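You operate a simulated robot arm through the tools that you are given. There is no shell and no other tool.

You are at the controls of a simulated robot arm. One attempt, no reset.

JOB
Purge the green regulator twice, then run a pressure test on it.
Fine: power on and red plug in the sensor port for the test, which must end OK; plug back in the store port after.

It is judged by the outcome, as a careful person would: the job done as asked, and still so three seconds after it is handed in. It fails if anything else is knocked over, pushed out of place, dropped, spilled or broken.

ROBOT AND FRAMES
A 6-joint arm with a two-finger parallel gripper, fixed in place. Base frame: the origin is at the foot of the arm, x ahead of it, y to its left, z up. Units: cm, rad, N and s.
With the tool pointing down near the work surface it reaches from about 10 to 70 cm from the base axis. Its first joint turns from -2.007 to 2.007 rad. Payload 4.2 kg.
The TCP is the grasp point between the finger pads, 2.3 cm short of the fingertips. In the tool frame z runs along the fingers and y along their closing line. Largest opening 9.4 cm; finger width 3.8, thickness 1; the body of the gripper, 5.4 by 9.6 cm, starts 3.9 cm behind the TCP.
Orientation is told as [roll, pitch, yaw] about the base's x, y, z axes, in that order, counted from this pose: with the fingers straight down and closing along the base's y, the tool's x points along the base's -x, its y along +y and its z along -z.

CONTROLS
- The arm moves only by the tool move_arm. Its argument "series" is a list that holds one entry, the list of rows, each a list of 7 numbers: the shift along the base's x, y, z in cm, then the turn, a rotation vector about the base's x, y, z in rad, then the opening, from 0 (shut) to 1 (fully open). In form: [[[dx, dy, dz, rx, ry, rz, jaw], ...]]. A call has 1 to 20 rows; each row shifts and turns the commanded pose from where the row before left it. Rows are played at 5 a second. More than 5 cm and 0.15 rad between two rows, or a gripper value outside its range, and nothing of the call is played. A pose out of reach is approached as far as the arm can. The call stops where the force on the tool passes 40 N (or 10 N more than at its start, if that is more) or the arm is blocked; 0.2 s more then pass. Each finger travels about 10.8 cm/s and halts on what it meets, pressing with about 21 N; the grip force reading is that of the motor and also rises with nothing between the fingers. The clock runs only during rows and for 0.2 s after the last one: add rows that do not move to give the fingers time. The reply holds the time, the measured pose of the TCP, the force on the tool along the base axes, the opening and the grip force, in the units named above and with some noise, with the torque about the TCP (base axes, N m) and any sound that the robot's microphone picked up, and new pictures: "show" is both (left out), scene, wrist or none.
- Cameras (640 x 400 px; columns grow to the right, rows downward): "scene" is fixed at [21.79, -50.02, 170.93]; the picture's right is [0.66, -0.75, 0.00], its down [-0.58, -0.51, -0.63] and it looks along [0.47, 0.42, -0.77] (base axes); focal length 337 px, centre (320, 200). "wrist" rides on the gripper at [8.6, 1.6, -7.4] in the tool frame; the picture's right is [-0.18, 0.98, 0.00], its down [-0.58, -0.11, -0.81] and it looks along [-0.79, -0.15, 0.59] (tool axes); focal length 243 px, centre (320, 200). There is no depth. A picture from a camera that has moved, and an enlarged one, comes with that camera's place and axes in the base frame and with its lens.
- raise_lower(by): slides the trunk up (or, below 0, down) by that many cm; the arm rides with it, the base frame stays. It gives what a move gives, with no picture.
- close_up(camera, box): a new picture of the part [left, top, right, bottom] of that camera's present view, enlarged. The clock stands still meanwhile.
- hand_in(): hands the job in; it is judged then, once.

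Nothing tells you positions but the pictures and the camera data. Unless the task says otherwise, let go and move clear before handing in.

The tools are called after "Request:" by a JSON object that holds its "op" and its "data". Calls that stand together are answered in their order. move_arm: Moves the arm, as the interface text tells. Its arguments: {"type":"object","properties":{"series":{"type":"array","items":{"type":"array","items":{"type":"array","items":{"type":"number"}}}},"show":{"type":"string","enum":["both","scene","wrist","none"]}},"required":["series"]} The other tools are called the same way: raise_lower (by) slides the trunk up or down; close_up (camera, box) takes an enlarged picture of a part of a camera's view; hand_in () hands the job in.

At the start:

```text
t: 0.0
tcp_pos: [50.26, 1.87, 133.41]
tool_rot: [-0.001, 0.001, -0.001]
contact_force: [-0.6, 0.0, 0.8]
moment: [0.03, -0.03, -0.01]
width: 9.4
gripper_force: 0.0
trunk travel left (down, up): [-92.5, 6.5]
```

scene: 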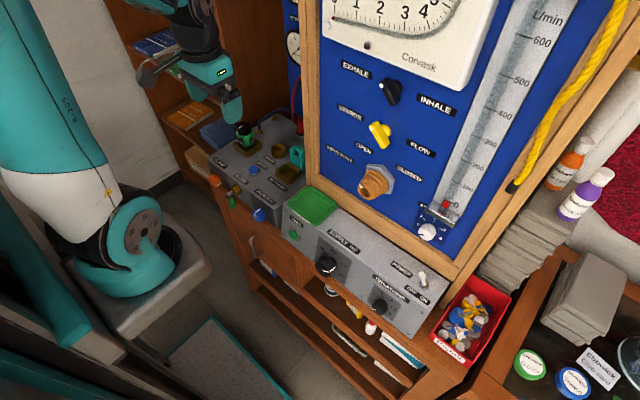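
wrist: 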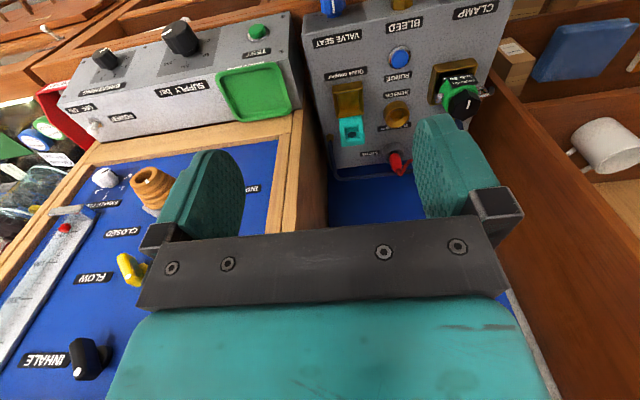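

I see a breathing-regulator test bench: a box with purge, clamp and valve-seat controls, a console with power switch and supply knobs, and a blue panel. I will take close-ups before moving anything.

Request:
{"op": "close_up", "data": {"camera": "scene", "box": [180, 90, 320, 240]}}

Request:
{"op": "close_up", "data": {"camera": "scene", "box": [270, 180, 450, 330]}}

Request:
{"op": "close_up", "data": {"camera": "scene", "box": [320, 0, 600, 260]}}

Request:
{"op": "close_up", "data": {"camera": "wrist", "box": [290, 0, 520, 200]}}

Request:
{"op": "close_up", "data": {"camera": "wrist", "box": [50, 0, 310, 200]}}

```text
2.67 times, centred on (250, 165) of scene
camera zoom: at [21.79, -50.02, 170.93], right [0.66, -0.75, 0.0], down [-0.58, -0.51, -0.63], along [0.47, 0.42, -0.77], focal length 898 px, centre (507, 293)
```

zoom: 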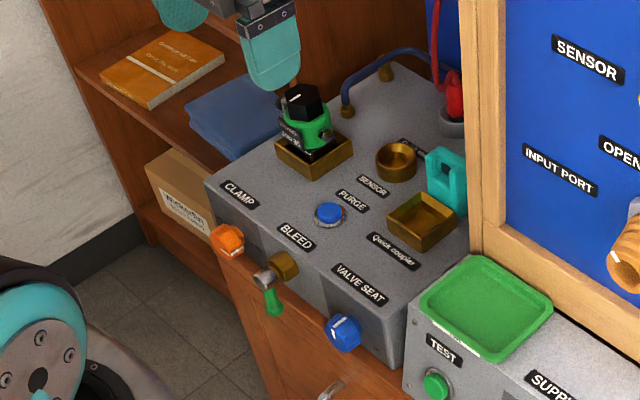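

```text
2.67 times, centred on (360, 255) of scene
camera zoom: at [21.79, -50.02, 170.93], right [0.66, -0.75, 0.0], down [-0.58, -0.51, -0.63], along [0.47, 0.42, -0.77], focal length 898 px, centre (213, 53)
```

zoom: 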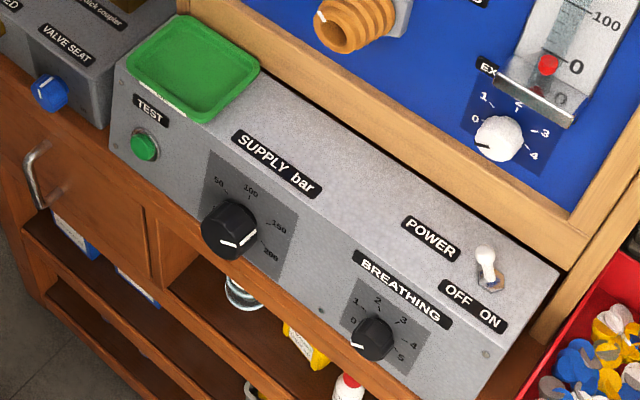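

```text
1.54 times, centred on (460, 130) of scene
camera zoom: at [21.79, -50.02, 170.93], right [0.66, -0.75, 0.0], down [-0.58, -0.51, -0.63], along [0.47, 0.42, -0.77], focal length 518 px, centre (105, 308)
```

zoom: 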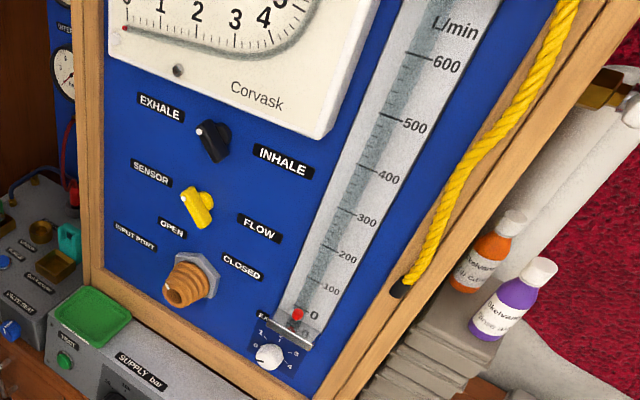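

```text
2.00 times, centred on (405, 100) of wrist
camera zoom: at [41.69, 3.49, 140.75], right [0.18, 0.98, 0.0], down [0.58, -0.11, 0.81], along [0.79, -0.15, -0.59], focal length 485 px, centre (150, 400)
```

zoom: 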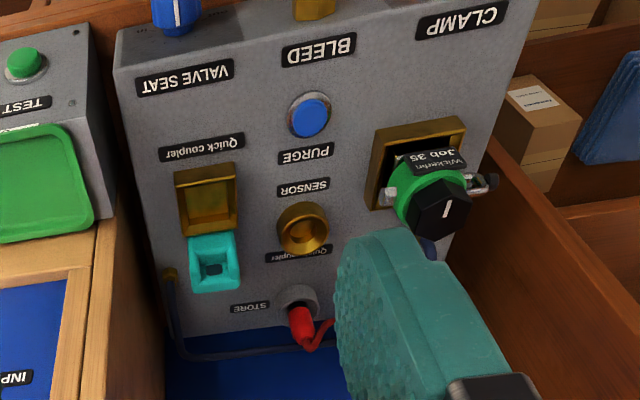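

```text
2.00 times, centred on (180, 100) of wrist
camera zoom: at [41.69, 3.49, 140.75], right [0.18, 0.98, 0.0], down [0.58, -0.11, 0.81], along [0.79, -0.15, -0.59], focal length 485 px, centre (600, 400)
```

zoom: 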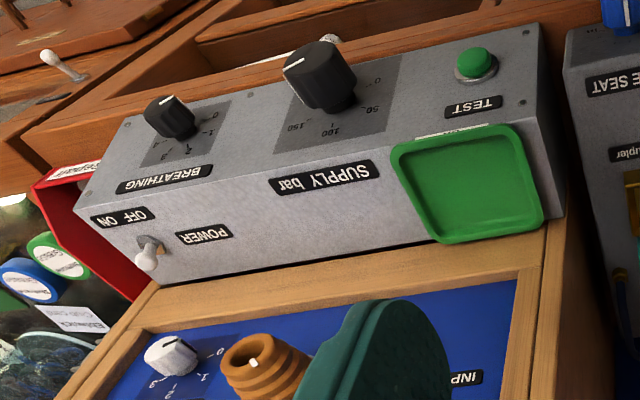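

I place the purge button near (63, 13.6, 96) and the power toggle near (63, -45, 101). I need more detail on the clamp, the plug, the gauges and any display.

Request:
{"op": "close_up", "data": {"camera": "scene", "box": [225, 105, 305, 155]}}

Request:
{"op": "close_up", "data": {"camera": "scene", "box": [270, 0, 340, 140]}}

Request:
{"op": "close_up", "data": {"camera": "scene", "box": [380, 250, 460, 310]}}

Request:
{"op": "close_up", "data": {"camera": "scene", "box": [200, 170, 290, 230]}}

Request:
{"op": "close_up", "data": {"camera": "scene", "box": [440, 280, 640, 400]}}

Request:
{"op": "close_up", "data": {"camera": "wrist", "box": [400, 50, 500, 120]}}

Request:
{"op": "close_up", "data": {"camera": "wrist", "box": [320, 60, 430, 180]}}

```text
8.00 times, centred on (265, 130) of scene
camera zoom: at [21.79, -50.02, 170.93], right [0.66, -0.75, 0.0], down [-0.58, -0.51, -0.63], along [0.47, 0.42, -0.77], focal length 2694 px, centre (760, 760)
```

zoom: 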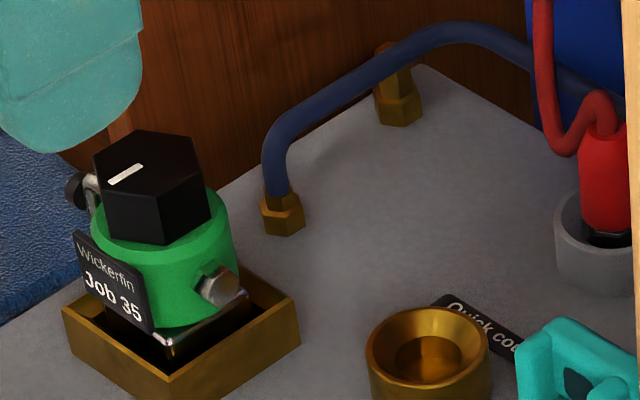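

```text
2.86 times, centred on (305, 70) of scene
camera zoom: at [21.79, -50.02, 170.93], right [0.66, -0.75, 0.0], down [-0.58, -0.51, -0.63], along [0.47, 0.42, -0.77], focal length 962 px, centre (363, 571)
```

zoom: 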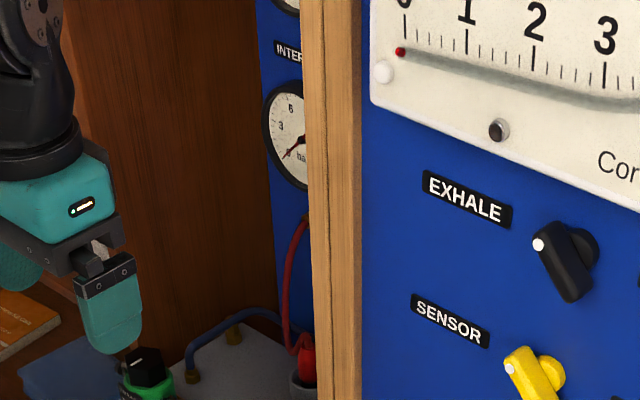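

```text
6.67 times, centred on (420, 280) of scene
camera zoom: at [21.79, -50.02, 170.93], right [0.66, -0.75, 0.0], down [-0.58, -0.51, -0.63], along [0.47, 0.42, -0.77], focal length 2245 px, centre (-347, -333)
```

zoom: 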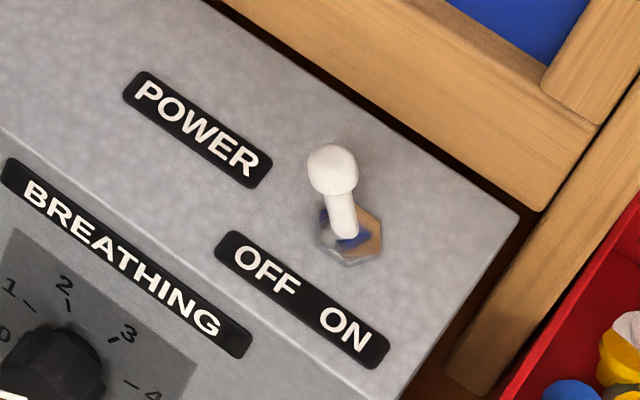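

```text
6.67 times, centred on (245, 200) of scene
camera zoom: at [21.79, -50.02, 170.93], right [0.66, -0.75, 0.0], down [-0.58, -0.51, -0.63], along [0.47, 0.42, -0.77], focal length 2245 px, centre (820, 200)
```

zoom: 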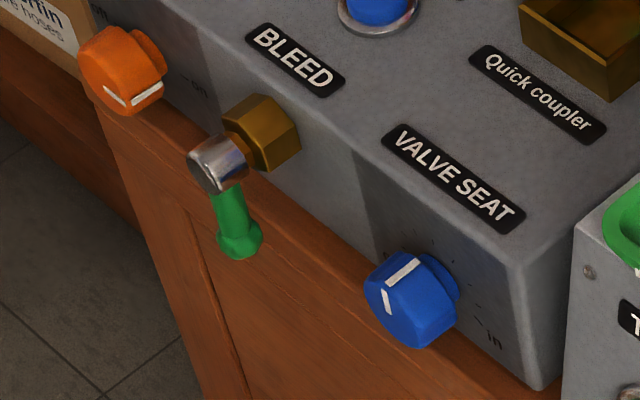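

```text
3.20 times, centred on (540, 340) of scene
camera zoom: at [21.79, -50.02, 170.93], right [0.66, -0.75, 0.0], down [-0.58, -0.51, -0.63], along [0.47, 0.42, -0.77], focal length 1078 px, centre (-384, -248)
```

zoom: 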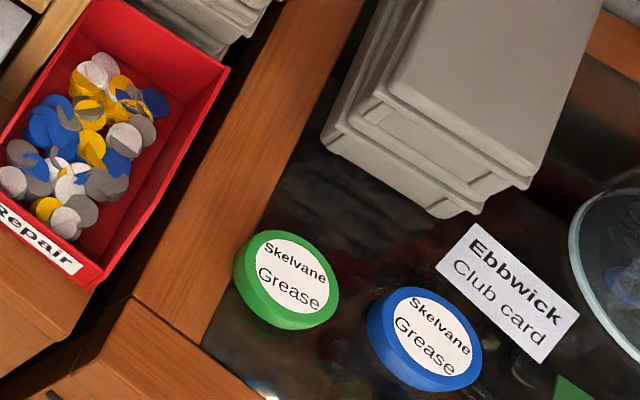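

```text
5.71 times, centred on (450, 85) of wrist
camera zoom: at [41.69, 3.49, 140.75], right [0.18, 0.98, 0.0], down [0.58, -0.11, 0.81], along [0.79, -0.15, -0.59], focal length 1386 px, centre (-423, 857)
```

zoom: 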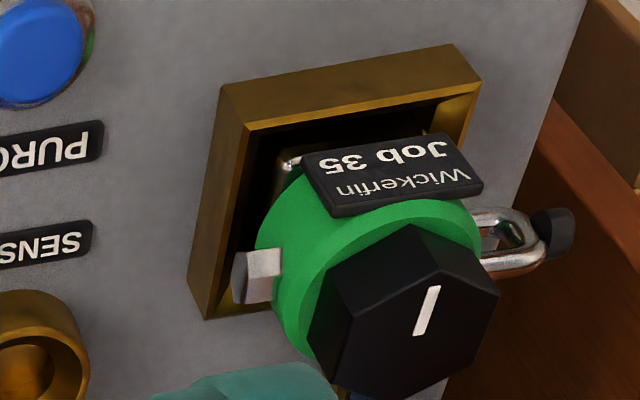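

```text
3.33 times, centred on (375, 120) of wrist
camera zoom: at [41.69, 3.49, 140.75], right [0.18, 0.98, 0.0], down [0.58, -0.11, 0.81], along [0.79, -0.15, -0.59], focal length 809 px, centre (137, 467)
```

zoom: 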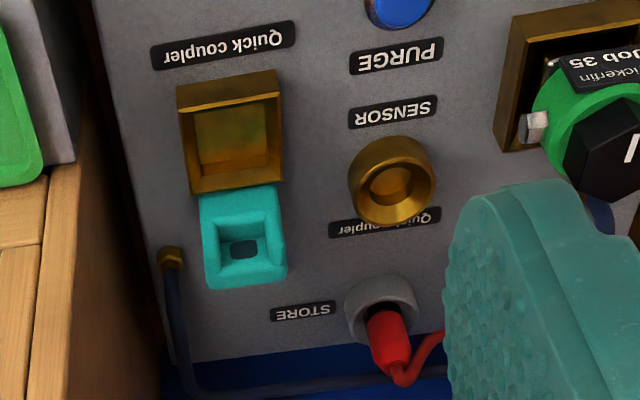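

The green regulator (Job 35) sits in the clamp fixture and the red plug is in STORE. I'll tilt the wrist up to read the rear panel's gauges and see the whole bench.

Request:
{"op": "move_arm", "data": {"series": [[[0, 0, 0, 0, -0.14, 0, 1], [0, 0, 0, 0, -0.14, 0, 1], [0, 0, 0, 0, -0.14, 0, 1], [0, 0, 0, 0, -0.14, 0, 1], [0, 0, 0, 0, 0, 0, 1]]]}}

```text
t: 1.2
tcp_pos: [50.21, 1.9, 133.37]
tool_rot: [-0.002, -0.562, -0.001]
contact_force: [0.5, 1.3, -0.8]
moment: [0.0, 0.01, 0.0]
width: 9.38
gripper_force: 0.1
trunk travel left (down, up): [-92.5, 6.5]
camera wrist: at [39.05, 3.45, 135.04], right [0.16, 0.98, 0.1], down [0.06, -0.11, 0.99], along [0.99, -0.15, -0.08], focal length 243 px, centre (320, 200)
```

scene: 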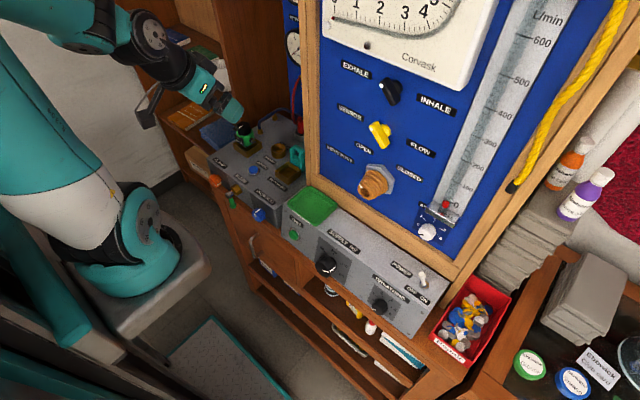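
wrist: 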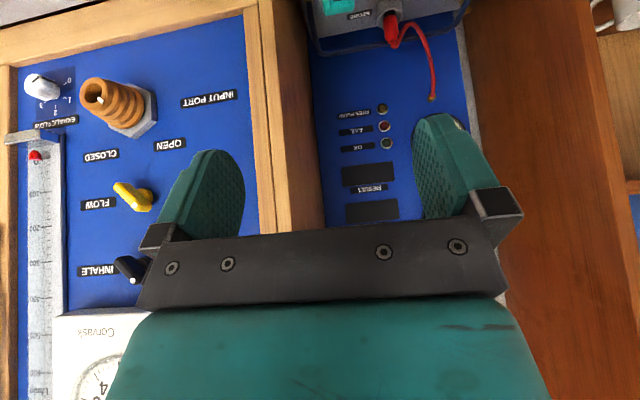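

Request:
{"op": "close_up", "data": {"camera": "wrist", "box": [310, 0, 480, 230]}}

Request:
{"op": "close_up", "data": {"camera": "wrist", "box": [320, 90, 420, 225]}}

Request:
{"op": "close_up", "data": {"camera": "wrist", "box": [0, 50, 270, 310]}}

```text
1.74 times, centred on (395, 115) of wrist
camera zoom: at [39.05, 3.45, 135.04], right [0.16, 0.98, 0.1], down [0.06, -0.11, 0.99], along [0.99, -0.15, -0.08], focal length 422 px, centre (190, 348)
```

zoom: 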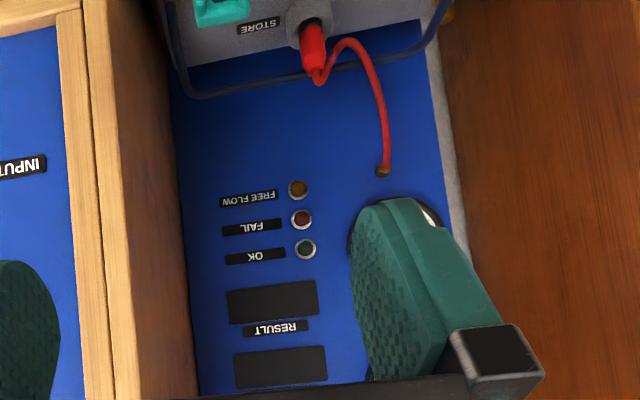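

```text
2.96 times, centred on (370, 158) of wrist
camera zoom: at [39.05, 3.45, 135.04], right [0.16, 0.98, 0.1], down [0.06, -0.11, 0.99], along [0.99, -0.15, -0.08], focal length 719 px, centre (172, 326)
```

zoom: 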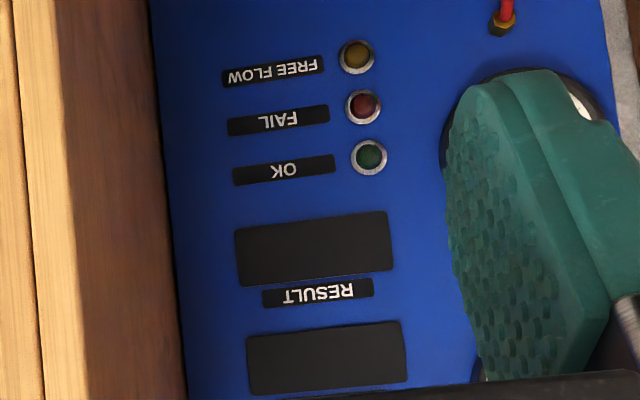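

```text
1.54 times, centred on (135, 180) of wrist
camera zoom: at [39.05, 3.45, 135.04], right [0.16, 0.98, 0.1], down [0.06, -0.11, 0.99], along [0.99, -0.15, -0.08], focal length 373 px, centre (605, 231)
```

zoom: 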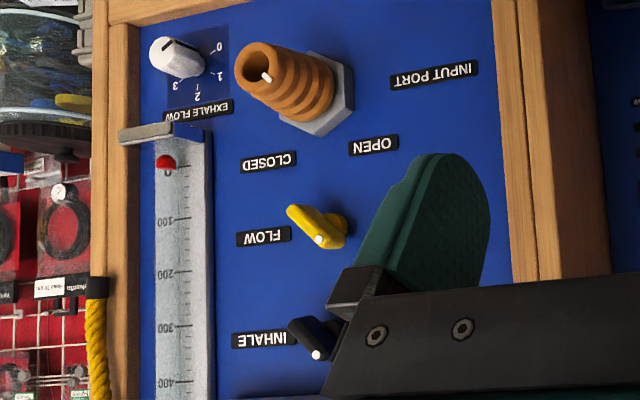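

The rear panel has RESULT displays plus OK / FAIL / FREE FLOW lamps, all dark now. Next I'll look at the control box and its front knobs more closely.

Request:
{"op": "move_arm", "data": {"series": [[[-2, 2, -2, 0, 0.14, 0, 1], [-2, 2, -2, 0, 0.14, 0, 1], [-2, 2, -2, 0, 0.14, 0, 1], [-2, 2, -2, 0, 0.14, 0, 1], [-3, 2, -2, 0, 0, 0, 1], [-3, 2, -2, 0, 0, 0, 1], [-3, 0, -2, 0, 0, 0, 1], [0, 0, 0, 0, 0, 0, 1]]]}}

```text
t: 3.0
tcp_pos: [33.33, 13.58, 119.48]
tool_rot: [0.0, 0.0, 0.001]
contact_force: [0.3, 0.2, -0.1]
moment: [0.01, -0.04, 0.02]
width: 9.4
gripper_force: 0.1
trunk travel left (down, up): [-92.5, 6.5]
camera wrist: at [24.83, 15.31, 126.78], right [0.18, 0.98, 0.0], down [0.58, -0.11, 0.81], along [0.79, -0.15, -0.59], focal length 243 px, centre (320, 200)
```

scene: 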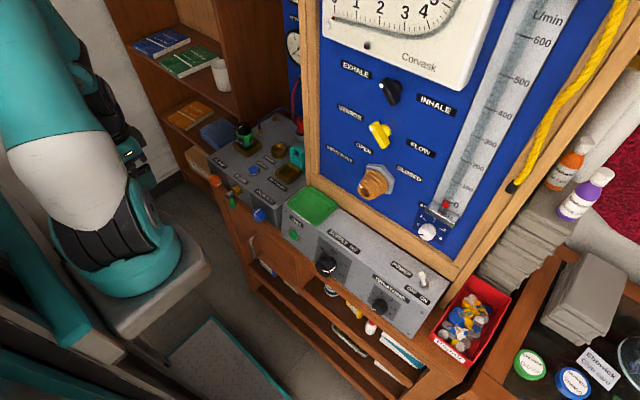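
wrist: 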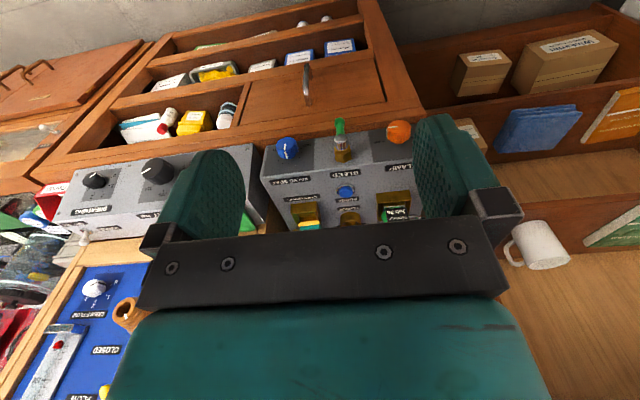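

Request:
{"op": "close_up", "data": {"camera": "wrist", "box": [255, 110, 425, 235]}}

Request:
{"op": "close_up", "data": {"camera": "wrist", "box": [50, 130, 270, 260]}}

Request:
{"op": "close_up", "data": {"camera": "scene", "box": [200, 100, 320, 180]}}

```text
3.20 times, centred on (340, 172) of wrist
camera zoom: at [24.83, 15.31, 126.78], right [0.18, 0.98, 0.0], down [0.58, -0.11, 0.81], along [0.79, -0.15, -0.59], focal length 776 px, centre (256, 288)
```

zoom: 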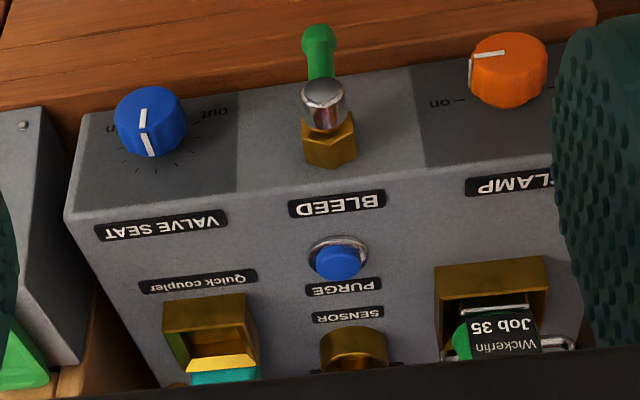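

```text
2.91 times, centred on (160, 195) of wrist
camera zoom: at [24.83, 15.31, 126.78], right [0.18, 0.98, 0.0], down [0.58, -0.11, 0.81], along [0.79, -0.15, -0.59], focal length 706 px, centre (786, 214)
```

zoom: 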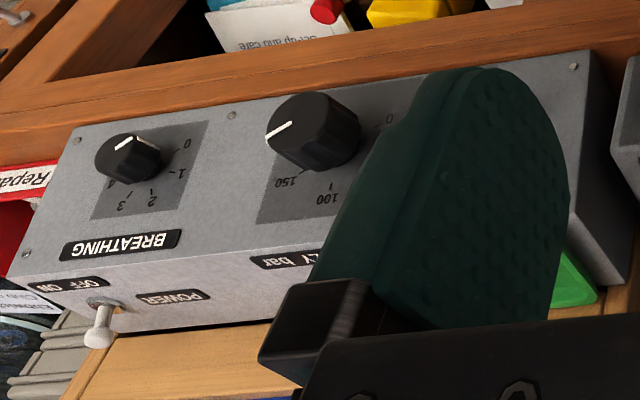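

```text
5.00 times, centred on (260, 140) of scene
camera zoom: at [21.79, -50.02, 170.93], right [0.66, -0.75, 0.0], down [-0.58, -0.51, -0.63], along [0.47, 0.42, -0.77], focal length 1684 px, centre (620, 500)
```

zoom: 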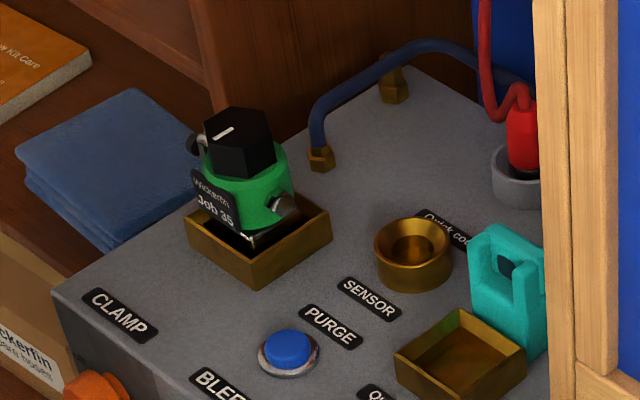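

The clamp mark seems to point at "on", the bleed lever hangs down and power is OFF. STORE is far out at about (84, 13.6), SENSOR at (74, 13.9) and TEST on the console's front face at about (56, -10, 92). I'll turn the tool half a turn about its own axis so the camera sits above the fingers when I tilt them forward.

Request:
{"op": "move_arm", "data": {"series": [[[0, 0, 0, 0, 0, 0.15, 1], [0, 0, 0, 0, 0, 0.15, 1], [0, 0, 0, 0, 0, 0.15, 1], [0, 0, 0, 0, 0, 0.15, 1], [0, 0, 0, 0, 0, 0.15, 1], [0, 0, 0, 0, 0, 0.15, 1], [0, 0, 0, 0, 0, 0.15, 1], [0, 0, 0, 0, 0, 0.15, 1], [0, 0, 0, 0, 0, 0.15, 1], [0, 0, 0, 0, 0, 0.15, 1], [0, 0, 0, 0, 0, 0.15, 1], [0, 0, 0, 0, 0, 0.15, 1], [0, 0, 0, 0, 0, 0.15, 1], [0, 0, 0, 0, 0, 0.15, 1], [0, 0, 0, 0, 0, 0.15, 1], [0, 0, 0, 0, 0, 0.15, 1], [0, 0, 0, 0, 0, 0.15, 1], [0, 0, 0, 0, 0, 0.15, 1], [0, 0, 0, 0, 0, 0.15, 1], [0, 0, 0, 0, 0, 0.15, 1]]]}}

```text
t: 7.2
tcp_pos: [33.2, 13.75, 119.3]
tool_rot: [0.001, 0.0, 3.002]
contact_force: [0.5, -0.7, -0.1]
moment: [0.0, 0.02, 0.0]
width: 9.42
gripper_force: 0.1
trunk travel left (down, up): [-92.5, 6.5]
camera wrist: at [41.6, 11.06, 126.76], right [-0.32, -0.95, 0.0], down [-0.56, 0.19, 0.81], along [-0.76, 0.26, -0.59], focal length 243 px, centre (320, 200)
```

scene: 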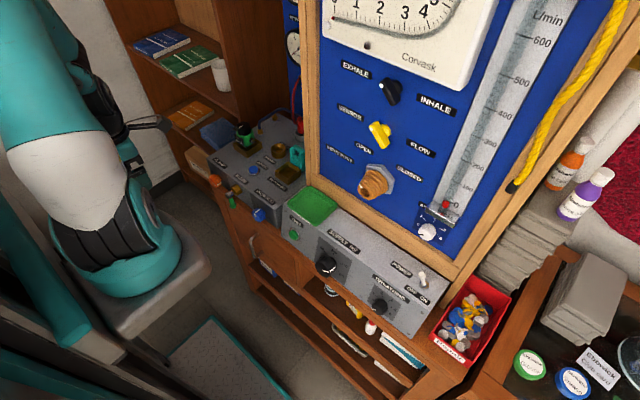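
wrist: 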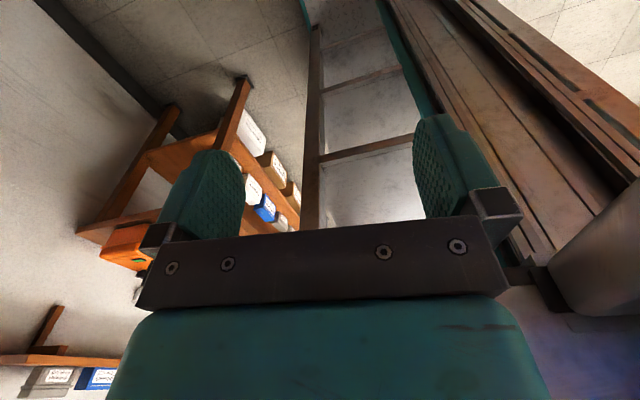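

The half turn works, so I'll finish it, tilt the tool 45° forward, swing over toward the power toggle and close the fingers to push with.

Request:
{"op": "move_arm", "data": {"series": [[[0, -4, 0, 0, 0, 0.14, 1], [1, -4, 0, 0, -0.15, 0, 1], [1, -4, 0, 0, -0.15, 0, 1], [1, -4, 0, 0, -0.15, 0, 1], [1, -4, 0, 0, -0.15, 0, 1], [1, -4, 0, 0, -0.15, 0, 1], [1, -4, 0, 0, -0.035, 0, 0.5], [1, -4, 0, 0, 0, 0, 0], [1, -4, 0, 0, 0, 0, 0], [1, -4, 0, 0, 0, 0, 0], [1, -4, 0, 0, 0, 0, 0], [1, -4, 0, 0, 0, 0, 0], [0, 0, 0, 0, 0, 0, 0]]]}}

```text
t: 10.0
tcp_pos: [61.4, -7.8, 125.68]
tool_rot: [-0.002, 0.785, 3.136]
contact_force: [0.9, -0.5, -0.4]
moment: [-0.01, 0.0, 0.0]
width: 0.0
gripper_force: 20.5
out of reach, approached as far as the arm can: row 1, 2, 3, 4, 5, 6, 7, 8, 9, 10, 12
trunk travel left (down, up): [-92.5, 6.5]
camera wrist: at [62.36, -9.32, 137.0], right [-0.14, -0.98, -0.13], down [-0.98, 0.11, 0.16], along [-0.14, 0.15, -0.98], focal length 243 px, centre (320, 200)
```

scene: 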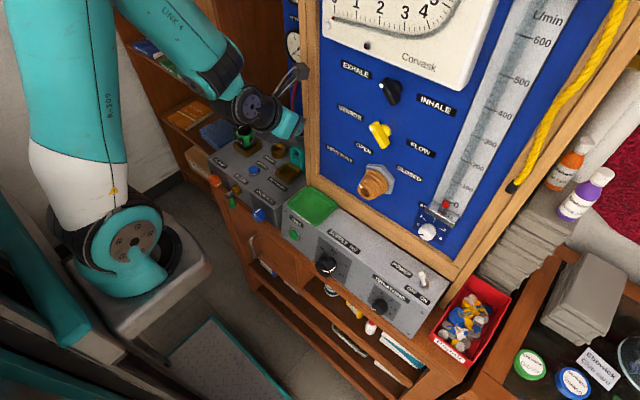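
wrist: 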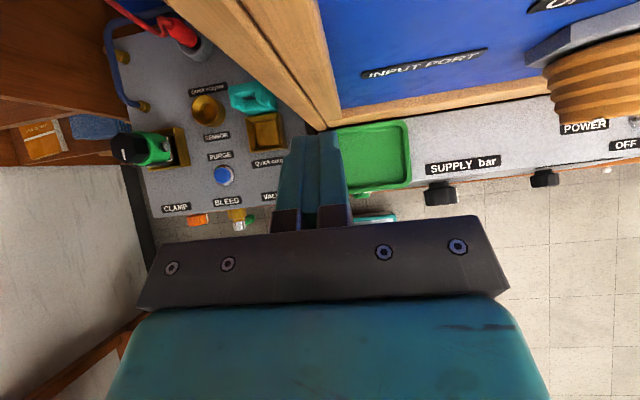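

The view from above is excellent, but several rows were out of reach and the arm ended up at (61, -8, 126), only a few cm in front of the wooden frame. I'll check that the arm holds still before backing off.

Request:
{"op": "move_arm", "data": {"series": [[[0, 0, 0, 0, 0, 0, 0]]], "show": "none"}}

```text
t: 10.4
tcp_pos: [61.45, -7.77, 125.78]
tool_rot: [0.0, 0.785, 3.133]
contact_force: [-0.2, -0.3, 0.8]
moment: [0.0, 0.03, 0.0]
width: 0.01
gripper_force: 21.1
trunk travel left (down, up): [-92.5, 6.5]
```

It holds, so the command was rebased to this pose. I'll step back in x to see how it behaves.

Request:
{"op": "move_arm", "data": {"series": [[[-2, 0, 0, 0, 0, 0, 0], [-2, 0, 0, 0, 0, 0, 0]]], "show": "scene"}}

```text
t: 11.0
tcp_pos: [60.91, -7.39, 126.36]
tool_rot: [-0.004, 0.784, 3.138]
contact_force: [0.6, -1.0, -0.4]
moment: [0.0, -0.02, 0.0]
width: 0.0
gripper_force: 20.9
out of reach, approached as far as the arm can: row 1, 2
trunk travel left (down, up): [-92.5, 6.5]
```

scene: 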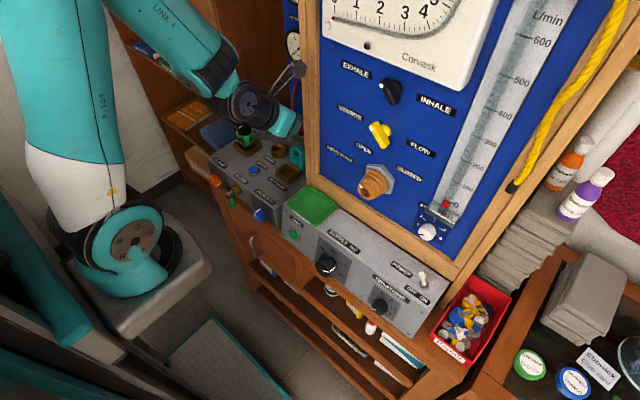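

A wrist joint limits how far the tool can tilt outward at short range. Lowering the trunk will flatten the forearm, so I'll un-tilt, back away and then lower it.

Request:
{"op": "move_arm", "data": {"series": [[[-1.5, 0, 0.5, 0, 0.15, 0, 0], [-2, 0, 0.5, 0, 0.15, 0, 0], [-2, 0, 0.5, 0, 0.15, 0, 0], [-3, 0, 0.5, 0, 0.1, 0, 0], [-3, 0, 0.5, 0, 0, 0, 0], [-3, 0, 0.5, 0, 0, 0, 0], [-3, 0, 0.5, 0, 0, 0, 0], [0, 0, 0, 0, 0, 0, 0]]], "show": "scene"}}

```text
t: 12.8
tcp_pos: [46.84, -5.71, 132.21]
tool_rot: [0.0, 0.234, 3.139]
contact_force: [-0.3, -0.2, -0.1]
moment: [0.0, 0.01, 0.02]
width: 0.0
gripper_force: 21.2
out of reach, approached as far as the arm can: row 2, 3, 6, 7
trunk travel left (down, up): [-92.5, 6.5]
```

scene: 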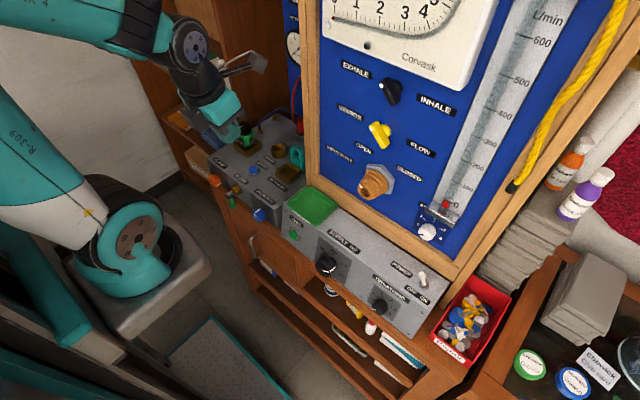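

Now I'll lower the trunk in stages.

Request:
{"op": "raise_lower", "data": {"by": -15}}

```text
t: 14.6
tcp_pos: [47.1, -5.81, 117.3]
tool_rot: [0.0, 0.234, 3.138]
contact_force: [0.5, -0.9, 0.6]
moment: [0.02, -0.02, 0.0]
width: 0.02
gripper_force: 20.6
trunk travel left (down, up): [-77.5, 21.5]
```

Request:
{"op": "move_arm", "data": {"series": [[[0, 0, 3, 0, 0, 0, 0], [0, 0, 3, 0, 0, 0, 0], [0, 0, 3, 0, 0, 0, 0], [0, 0, 3, 0, 0, 0, 0], [0, 0, 3, 0, 0, 0, 0], [0, 0, 0, 0, 0, 0, 0]]], "show": "scene"}}

Request:
{"op": "raise_lower", "data": {"by": -15}}

```text
t: 15.9
tcp_pos: [50.31, -5.01, 131.29]
tool_rot: [0.0, 0.232, 3.138]
contact_force: [0.3, 0.3, 0.6]
moment: [0.03, 0.0, -0.02]
width: 0.0
gripper_force: 21.2
out of reach, approached as far as the arm can: row 2, 3, 4, 5
trunk travel left (down, up): [-77.5, 21.5]
```

scene: 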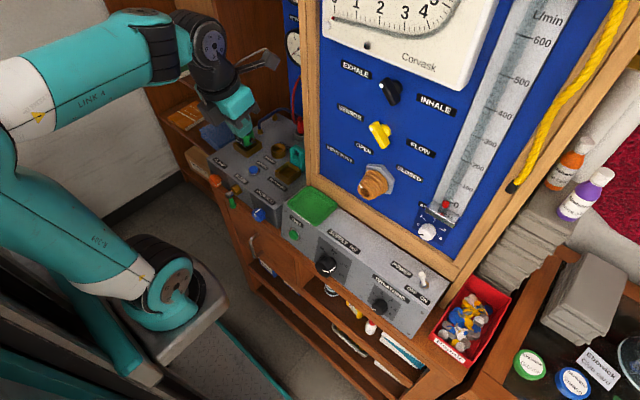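

```text
t: 17.7
tcp_pos: [50.33, -5.1, 116.22]
tool_rot: [0.0, 0.233, 3.138]
contact_force: [-0.5, 0.0, -0.1]
moment: [-0.02, 0.04, 0.01]
width: 0.0
gripper_force: 21.5
trunk travel left (down, up): [-62.5, 36.5]
```

Rows are still being flagged even with the forearm flat. I suspect the last joint is near its limit after the half turn, so I'll test that by turning it back a little.

Request:
{"op": "move_arm", "data": {"series": [[[0, 0, 0, 0, 0, -0.15, 0], [0, 0, 0, 0, 0, -0.15, 0], [0, 0, 0, 0, 0, -0.15, 0], [0, 0, 2, 0, 0, 0, 0], [0, 0, 2, 0, 0, 0, 0], [-2, 0, 2, 0, 0, 0, 0], [-2, 0, 2, 0, 0, 0, 0], [0, 0, 0, 0, 0, 0, 0]]]}}

```text
t: 19.5
tcp_pos: [47.13, -4.88, 122.8]
tool_rot: [-0.001, 0.231, 2.688]
contact_force: [0.5, -0.7, 0.3]
moment: [0.01, 0.0, 0.0]
width: 0.0
gripper_force: 21.2
out of reach, approached as far as the arm can: row 7
trunk travel left (down, up): [-62.5, 36.5]
camera wrist: at [52.63, -9.16, 131.98], right [-0.59, -0.81, -0.04], down [-0.63, 0.43, 0.65], along [-0.51, 0.41, -0.76], focal length 243 px, centre (320, 200)
```

scene: 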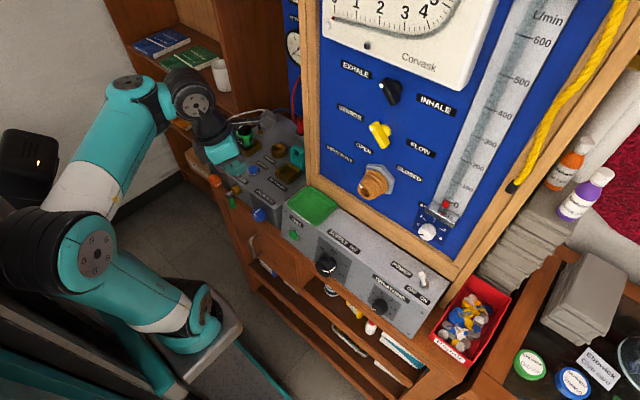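
wrist: 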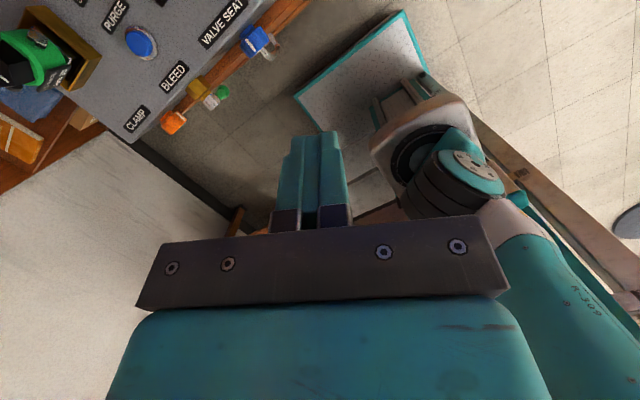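

That eased it. I'll look at the arm's own geometry to understand the limits.

Request:
{"op": "close_up", "data": {"camera": "scene", "box": [0, 40, 320, 400]}}

```text
1.11 times, centred on (160, 220) of scene
camera zoom: at [21.79, -50.02, 170.93], right [0.66, -0.75, 0.0], down [-0.58, -0.51, -0.63], along [0.47, 0.42, -0.77], focal length 374 px, centre (498, 178)
```

zoom: 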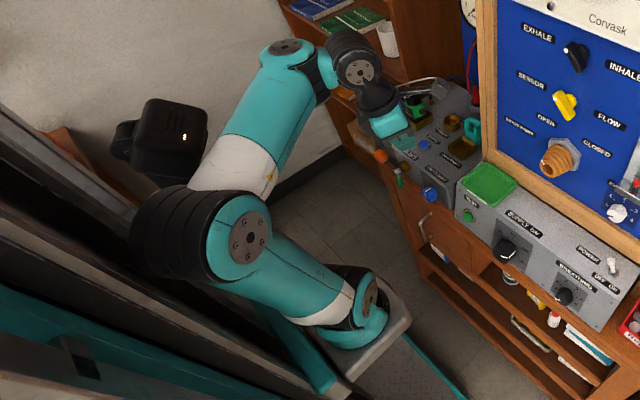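

Now I see: the arm's vertical axis is really near x≈17, so my retreats were simply too close to it, and the targets are at comfortable distances. I'll swing to the power toggle, staying well in front of the panel's knobs.

Request:
{"op": "move_arm", "data": {"series": [[[0.5, -5, -0.5, 0, 0, 0.15, 0], [0.5, -5, -0.5, 0, 0, 0.15, 0], [0.5, -5, -0.5, 0, 0, 0.15, 0], [0.5, -5, -1, 0, -0.1, 0, 0], [0.5, -5, -1, 0, -0.1, 0, 0], [0.5, -5, -1, 0, -0.1, 0, 0], [0.5, -5, -1, 0, -0.1, 0, 0], [0, 0, 0, 0, 0, 0, 0]]]}}

```text
refused: row 1 steps farther than a row can; nothing moved
```

Request:
{"op": "move_arm", "data": {"series": [[[0.5, -4.7, -0.5, 0, 0, 0.15, 0], [0.5, -4.7, -0.5, 0, 0, 0.15, 0], [0.5, -4.7, -0.5, 0, 0, 0.15, 0], [0.5, -4.7, -1, 0, -0.1, 0, 0], [0.5, -4.7, -1, 0, -0.1, 0, 0], [0.5, -4.7, -1, 0, -0.1, 0, 0], [0.5, -4.7, -1, 0, -0.1, 0, 0], [0, 0, 0, 0, 0, 0, 0]]]}}

```text
t: 21.3
tcp_pos: [52.86, -36.51, 128.72]
tool_rot: [-0.006, 0.633, 3.138]
contact_force: [-0.2, 0.3, -0.3]
moment: [0.02, -0.01, -0.01]
width: 0.03
gripper_force: 20.8
out of reach, approached as far as the arm can: row 1, 2, 3, 4, 5, 6, 7
trunk travel left (down, up): [-62.5, 36.5]
camera wrist: at [55.52, -38.21, 139.83], right [-0.15, -0.98, -0.11], down [-0.95, 0.11, 0.31], along [-0.29, 0.15, -0.94], focal length 243 px, centre (320, 200)
```

scene: 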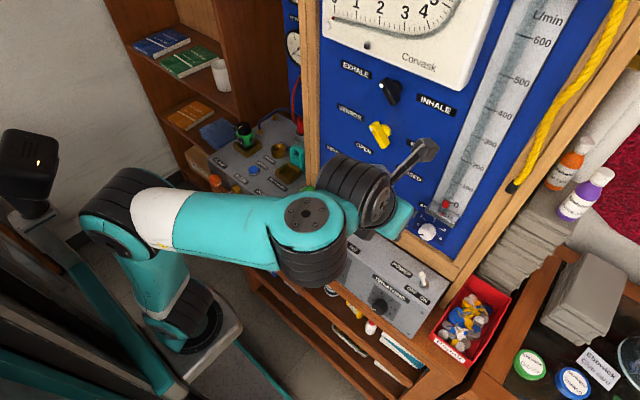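
wrist: 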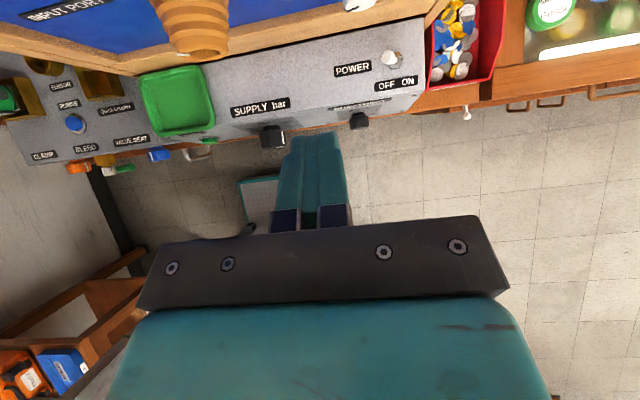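

Every row was flagged again and the arm drifted high. The pattern fits the last joint being at its limit when the tool points to one side of the arm's own direction. Pointing the tool radially outward should fix that, so I'll turn it by -0.75 about z.

Request:
{"op": "move_arm", "data": {"series": [[[0, 0, 0, 0, 0, -0.15, 0], [0, 0, 0, 0, 0, -0.15, 0], [0, 0, 0, 0, 0, -0.15, 0], [0, 0, 0, 0, 0, -0.15, 0], [0, 0, 0, 0, 0, -0.15, 0], [0, 0, -3, 0, 0, 0, 0], [0, 0, -3, 0, 0, 0, 0], [0, 0, 0, 0, 0, 0, 0]]]}}

```text
t: 23.1
tcp_pos: [49.58, -38.79, 130.97]
tool_rot: [-0.052, 0.626, 2.367]
contact_force: [-0.3, -0.3, 1.1]
moment: [-0.01, -0.02, 0.0]
width: 0.01
gripper_force: 21.2
out of reach, approached as far as the arm can: row 1, 2, 3, 4, 5, 6, 7
trunk travel left (down, up): [-62.5, 36.5]
camera wrist: at [50.25, -42.13, 141.92], right [-0.77, -0.62, -0.15], down [-0.63, 0.71, 0.32], along [-0.09, 0.34, -0.94], focal length 243 px, centre (320, 200)
```

scene: 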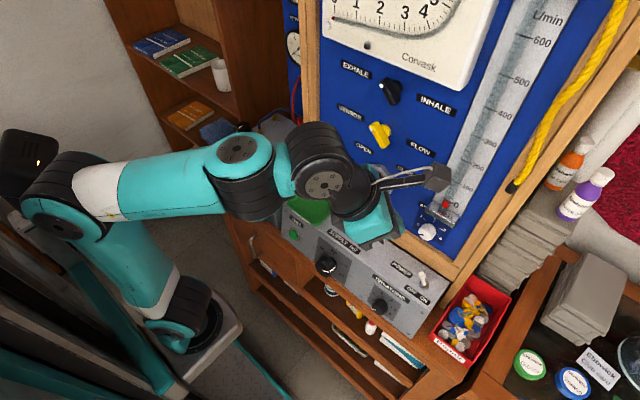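
wrist: 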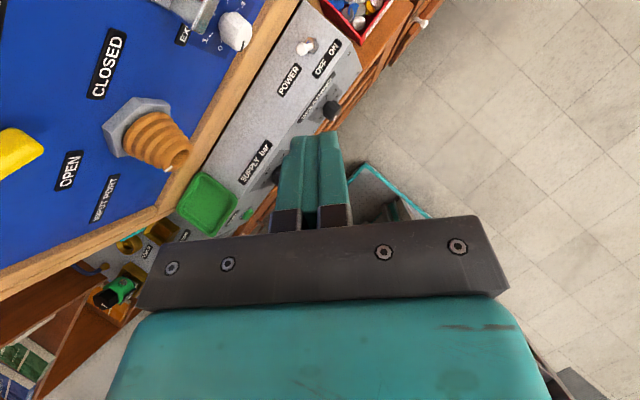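

Still flagged, so let me look closely at how the wrist is folded now.

Request:
{"op": "close_up", "data": {"camera": "scene", "box": [20, 90, 460, 365]}}

```text
1.45 times, centred on (240, 228) of scene
camera zoom: at [21.79, -50.02, 170.93], right [0.66, -0.75, 0.0], down [-0.58, -0.51, -0.63], along [0.47, 0.42, -0.77], focal length 490 px, centre (436, 160)
```

zoom: 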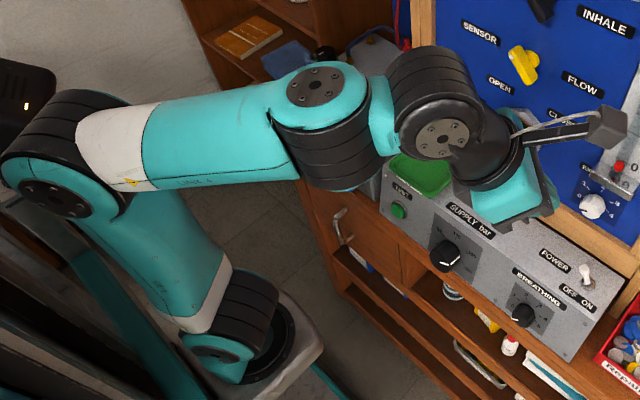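

The arm is a conventional elbow type, and the half turn has pushed its wrist into an awkward fold. I'll go back to the original tool orientation (straight down, yaw 0), which moved freely: first un-tilt, then unwind the yaw away from the panel.

Request:
{"op": "move_arm", "data": {"series": [[[0, 0, 0, 0.0875, 0.0893, 0, 0], [0, 0, 0, 0.0875, 0.0893, 0, 0], [0, 0, 0, 0.0875, 0.0893, 0, 0], [0, 0, 0, 0.0875, 0.0893, 0, 0], [0, 0, 0, 0.0875, 0.0893, 0, 0], [0, 0, 0, 0, 0, 0, 0]]]}}

```text
t: 24.5
tcp_pos: [47.93, -38.93, 130.16]
tool_rot: [-0.014, 0.309, 2.381]
contact_force: [-0.3, 0.1, -0.9]
moment: [0.02, 0.03, 0.01]
width: 0.0
gripper_force: 20.7
out of reach, approached as far as the arm can: row 1, 3, 4, 5
trunk travel left (down, up): [-62.5, 36.5]
camera wrist: at [51.21, -44.32, 139.8], right [-0.8, -0.6, -0.07], down [-0.51, 0.62, 0.59], along [-0.31, 0.51, -0.8], focal length 243 px, centre (320, 200)
```

scene: 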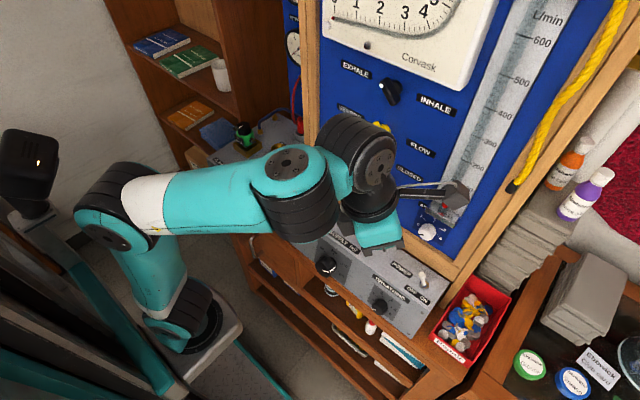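
wrist: 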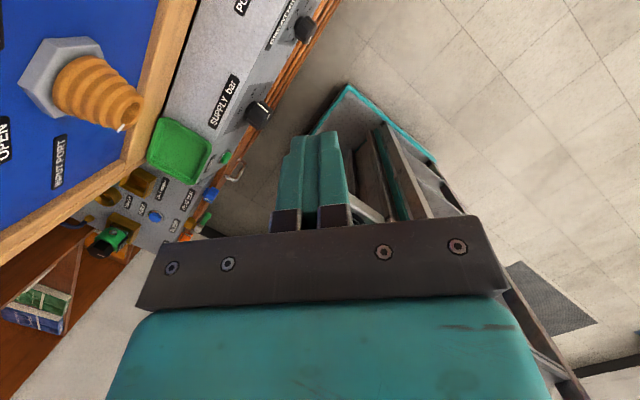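

Request:
{"op": "move_arm", "data": {"series": [[[0, 0, 0, 0, 0, -0.15, 0], [0, 0, 0, 0, 0, -0.15, 0], [0, 0, 0, 0, 0, -0.15, 0], [0, 0, 0, 0, 0, -0.15, 0], [0, 0, 0, 0, 0, -0.15, 0], [0, 0, 0, 0, 0, 0, 0]]], "show": "scene"}}

```text
t: 25.9
tcp_pos: [45.84, -40.31, 123.84]
tool_rot: [-0.022, 0.309, 1.631]
contact_force: [-0.3, -0.1, 0.7]
moment: [-0.04, -0.04, 0.01]
width: 0.0
gripper_force: 20.8
out of reach, approached as far as the arm can: row 2, 3, 4, 5
trunk travel left (down, up): [-62.5, 36.5]
```

scene: 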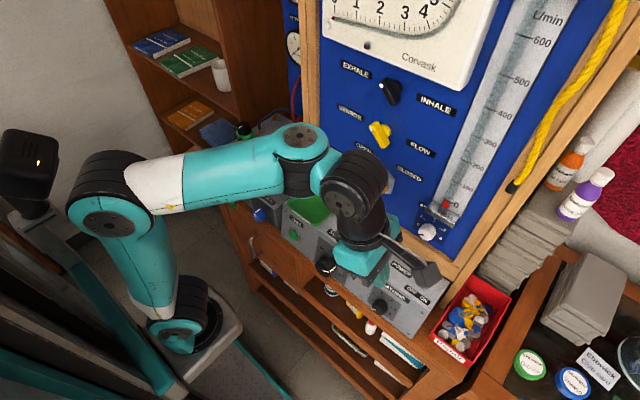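

Request:
{"op": "move_arm", "data": {"series": [[[0, 0, 0, 0.1, 0.006, 0, 0], [0, 0, 0, 0.1, 0.006, 0, 0], [0, 0, 0, 0.105, 0.006, 0, 0], [0, 0, 0, 0, 0, -0.15, 0], [0, 0, 0, 0, 0, -0.15, 0], [0, 0, 0, 0, 0, -0.15, 0], [0, 0, 0, 0, 0, -0.15, 0], [0, 0, 0, 0, 0, 0, 0]]], "show": "scene"}}

```text
t: 27.7
tcp_pos: [45.8, -40.3, 123.92]
tool_rot: [-0.016, 0.003, 1.033]
contact_force: [0.4, 1.1, 0.5]
moment: [0.01, 0.01, 0.0]
width: 0.03
gripper_force: 21.5
trunk travel left (down, up): [-62.5, 36.5]
```

scene: 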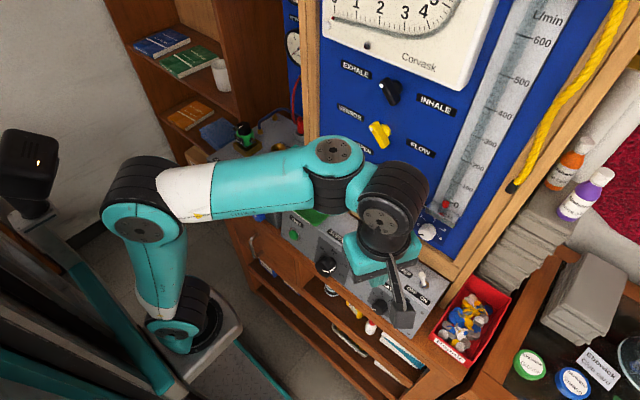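

The tool is straight down and moving freely again. I'll finish unwinding to yaw 0, then tilt forward modestly and move toward the toggle.

Request:
{"op": "move_arm", "data": {"series": [[[0, 0, 0, 0, 0, -0.1475, 0], [0, 0, 0, 0, 0, -0.1475, 0], [0, 0, 0, 0, 0, -0.1475, 0], [0, 0, 0, 0, 0, -0.1475, 0], [0, 0, 0, 0, 0, -0.1475, 0], [1, 0, 0, 0, 0, -0.1475, 0], [1, 0, 0, 0, 0, -0.1475, 0], [1, 0, -1, 0, -0.1, 0, 0], [1, 0, -1, 0, -0.1, 0, 0], [1, 0, -1, 0, -0.1, 0, 0], [1, 0, -1, 0, -0.1, 0, 0], [1, 0, -1, 0, -0.1, 0, 0], [0, 0, 0, 0, 0, 0, 0]]]}}

```text
t: 30.5
tcp_pos: [52.86, -40.34, 118.91]
tool_rot: [-0.016, -0.498, 0.003]
contact_force: [0.9, -0.4, 0.4]
moment: [-0.03, -0.02, 0.0]
width: 0.01
gripper_force: 21.2
trunk travel left (down, up): [-62.5, 36.5]
camera wrist: at [41.73, -38.53, 121.27], right [0.17, 0.98, 0.07], down [0.12, -0.09, 0.99], along [0.98, -0.16, -0.14], focal length 243 px, centre (320, 200)
```

scene: 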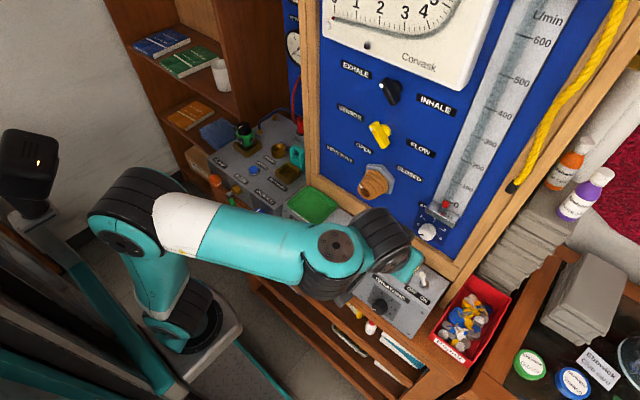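
wrist: 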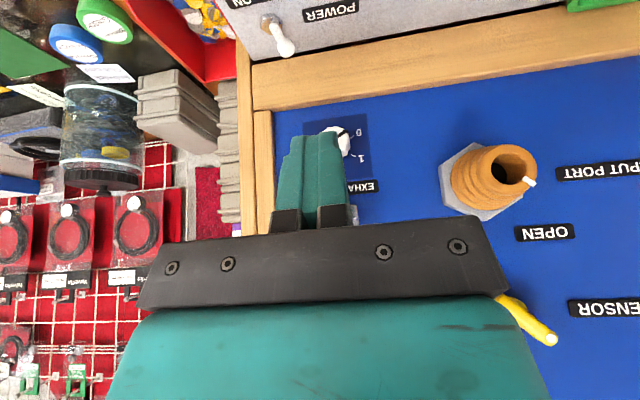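

No flags now, and the toggle is in view above the fingers. I'll zoom in on it.

Request:
{"op": "close_up", "data": {"camera": "wrist", "box": [220, 0, 380, 100]}}

Request:
{"op": "close_up", "data": {"camera": "scene", "box": [360, 230, 460, 310]}}

```text
4.00 times, centred on (300, 50) of wrist
camera zoom: at [41.73, -38.53, 121.27], right [0.17, 0.98, 0.07], down [0.12, -0.09, 0.99], along [0.98, -0.16, -0.14], focal length 970 px, centre (400, 800)
```

zoom: 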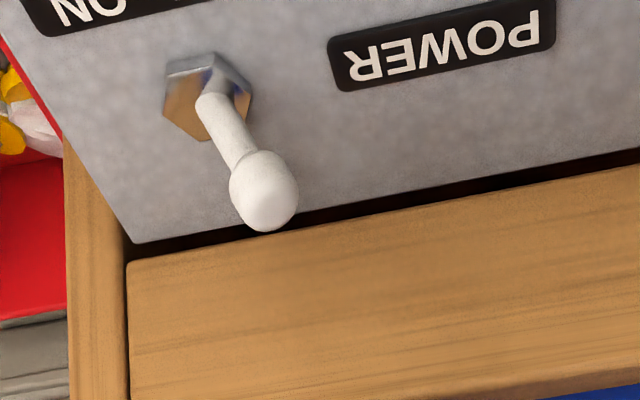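

```text
5.00 times, centred on (410, 270) of scene
camera zoom: at [21.79, -50.02, 170.93], right [0.66, -0.75, 0.0], down [-0.58, -0.51, -0.63], along [0.47, 0.42, -0.77], focal length 1684 px, centre (-130, -150)
```

zoom: 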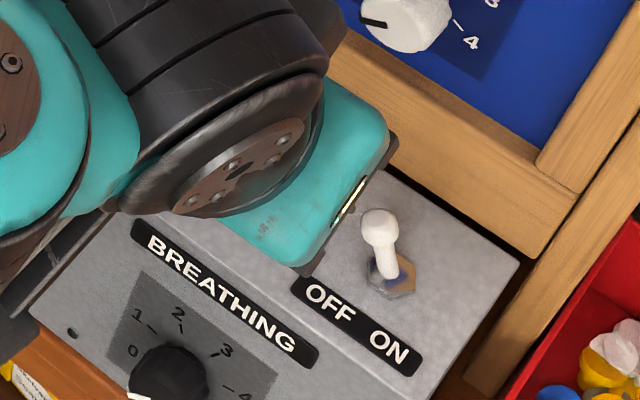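

The lever's ball is at about (63.2, -44.2, 101.9), leaning toward OFF. I'll bring the closed fingertips down just to its left (+y) side.

Request:
{"op": "move_arm", "data": {"series": [[[2, -0.3, -4, 0, 0, 0, 0], [2, -0.3, -4, 0, 0, 0, 0], [2, -0.3, -3, 0, 0, 0, 0], [1.5, -0.2, -2.5, 0, 0, 0, 0], [1.5, 0, -2, 0, 0, 0, 0], [0, 0, 0, 0, 0, 0, 0]]]}}

```text
t: 31.9
tcp_pos: [61.85, -41.52, 103.38]
tool_rot: [-0.018, -0.498, 0.004]
contact_force: [0.3, 0.4, -1.4]
moment: [-0.02, 0.02, -0.01]
width: 0.0
gripper_force: 20.7
trunk travel left (down, up): [-62.5, 36.5]
camera wrist: at [50.76, -39.84, 105.65], right [0.17, 0.98, 0.07], down [0.13, -0.09, 0.99], along [0.98, -0.16, -0.14], focal length 243 px, centre (320, 200)
```

scene: 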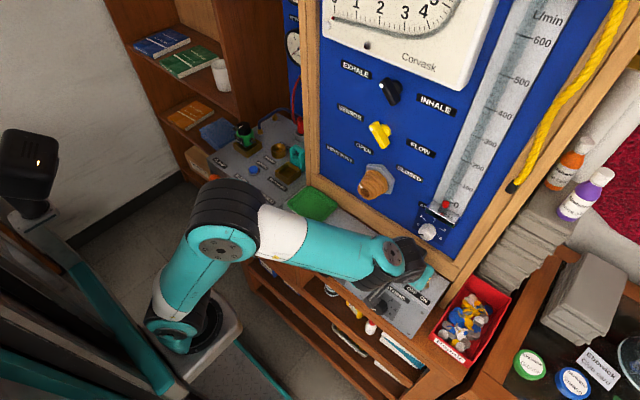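
wrist: 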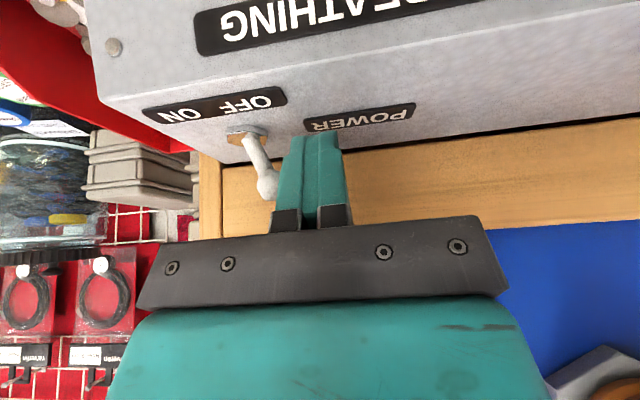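

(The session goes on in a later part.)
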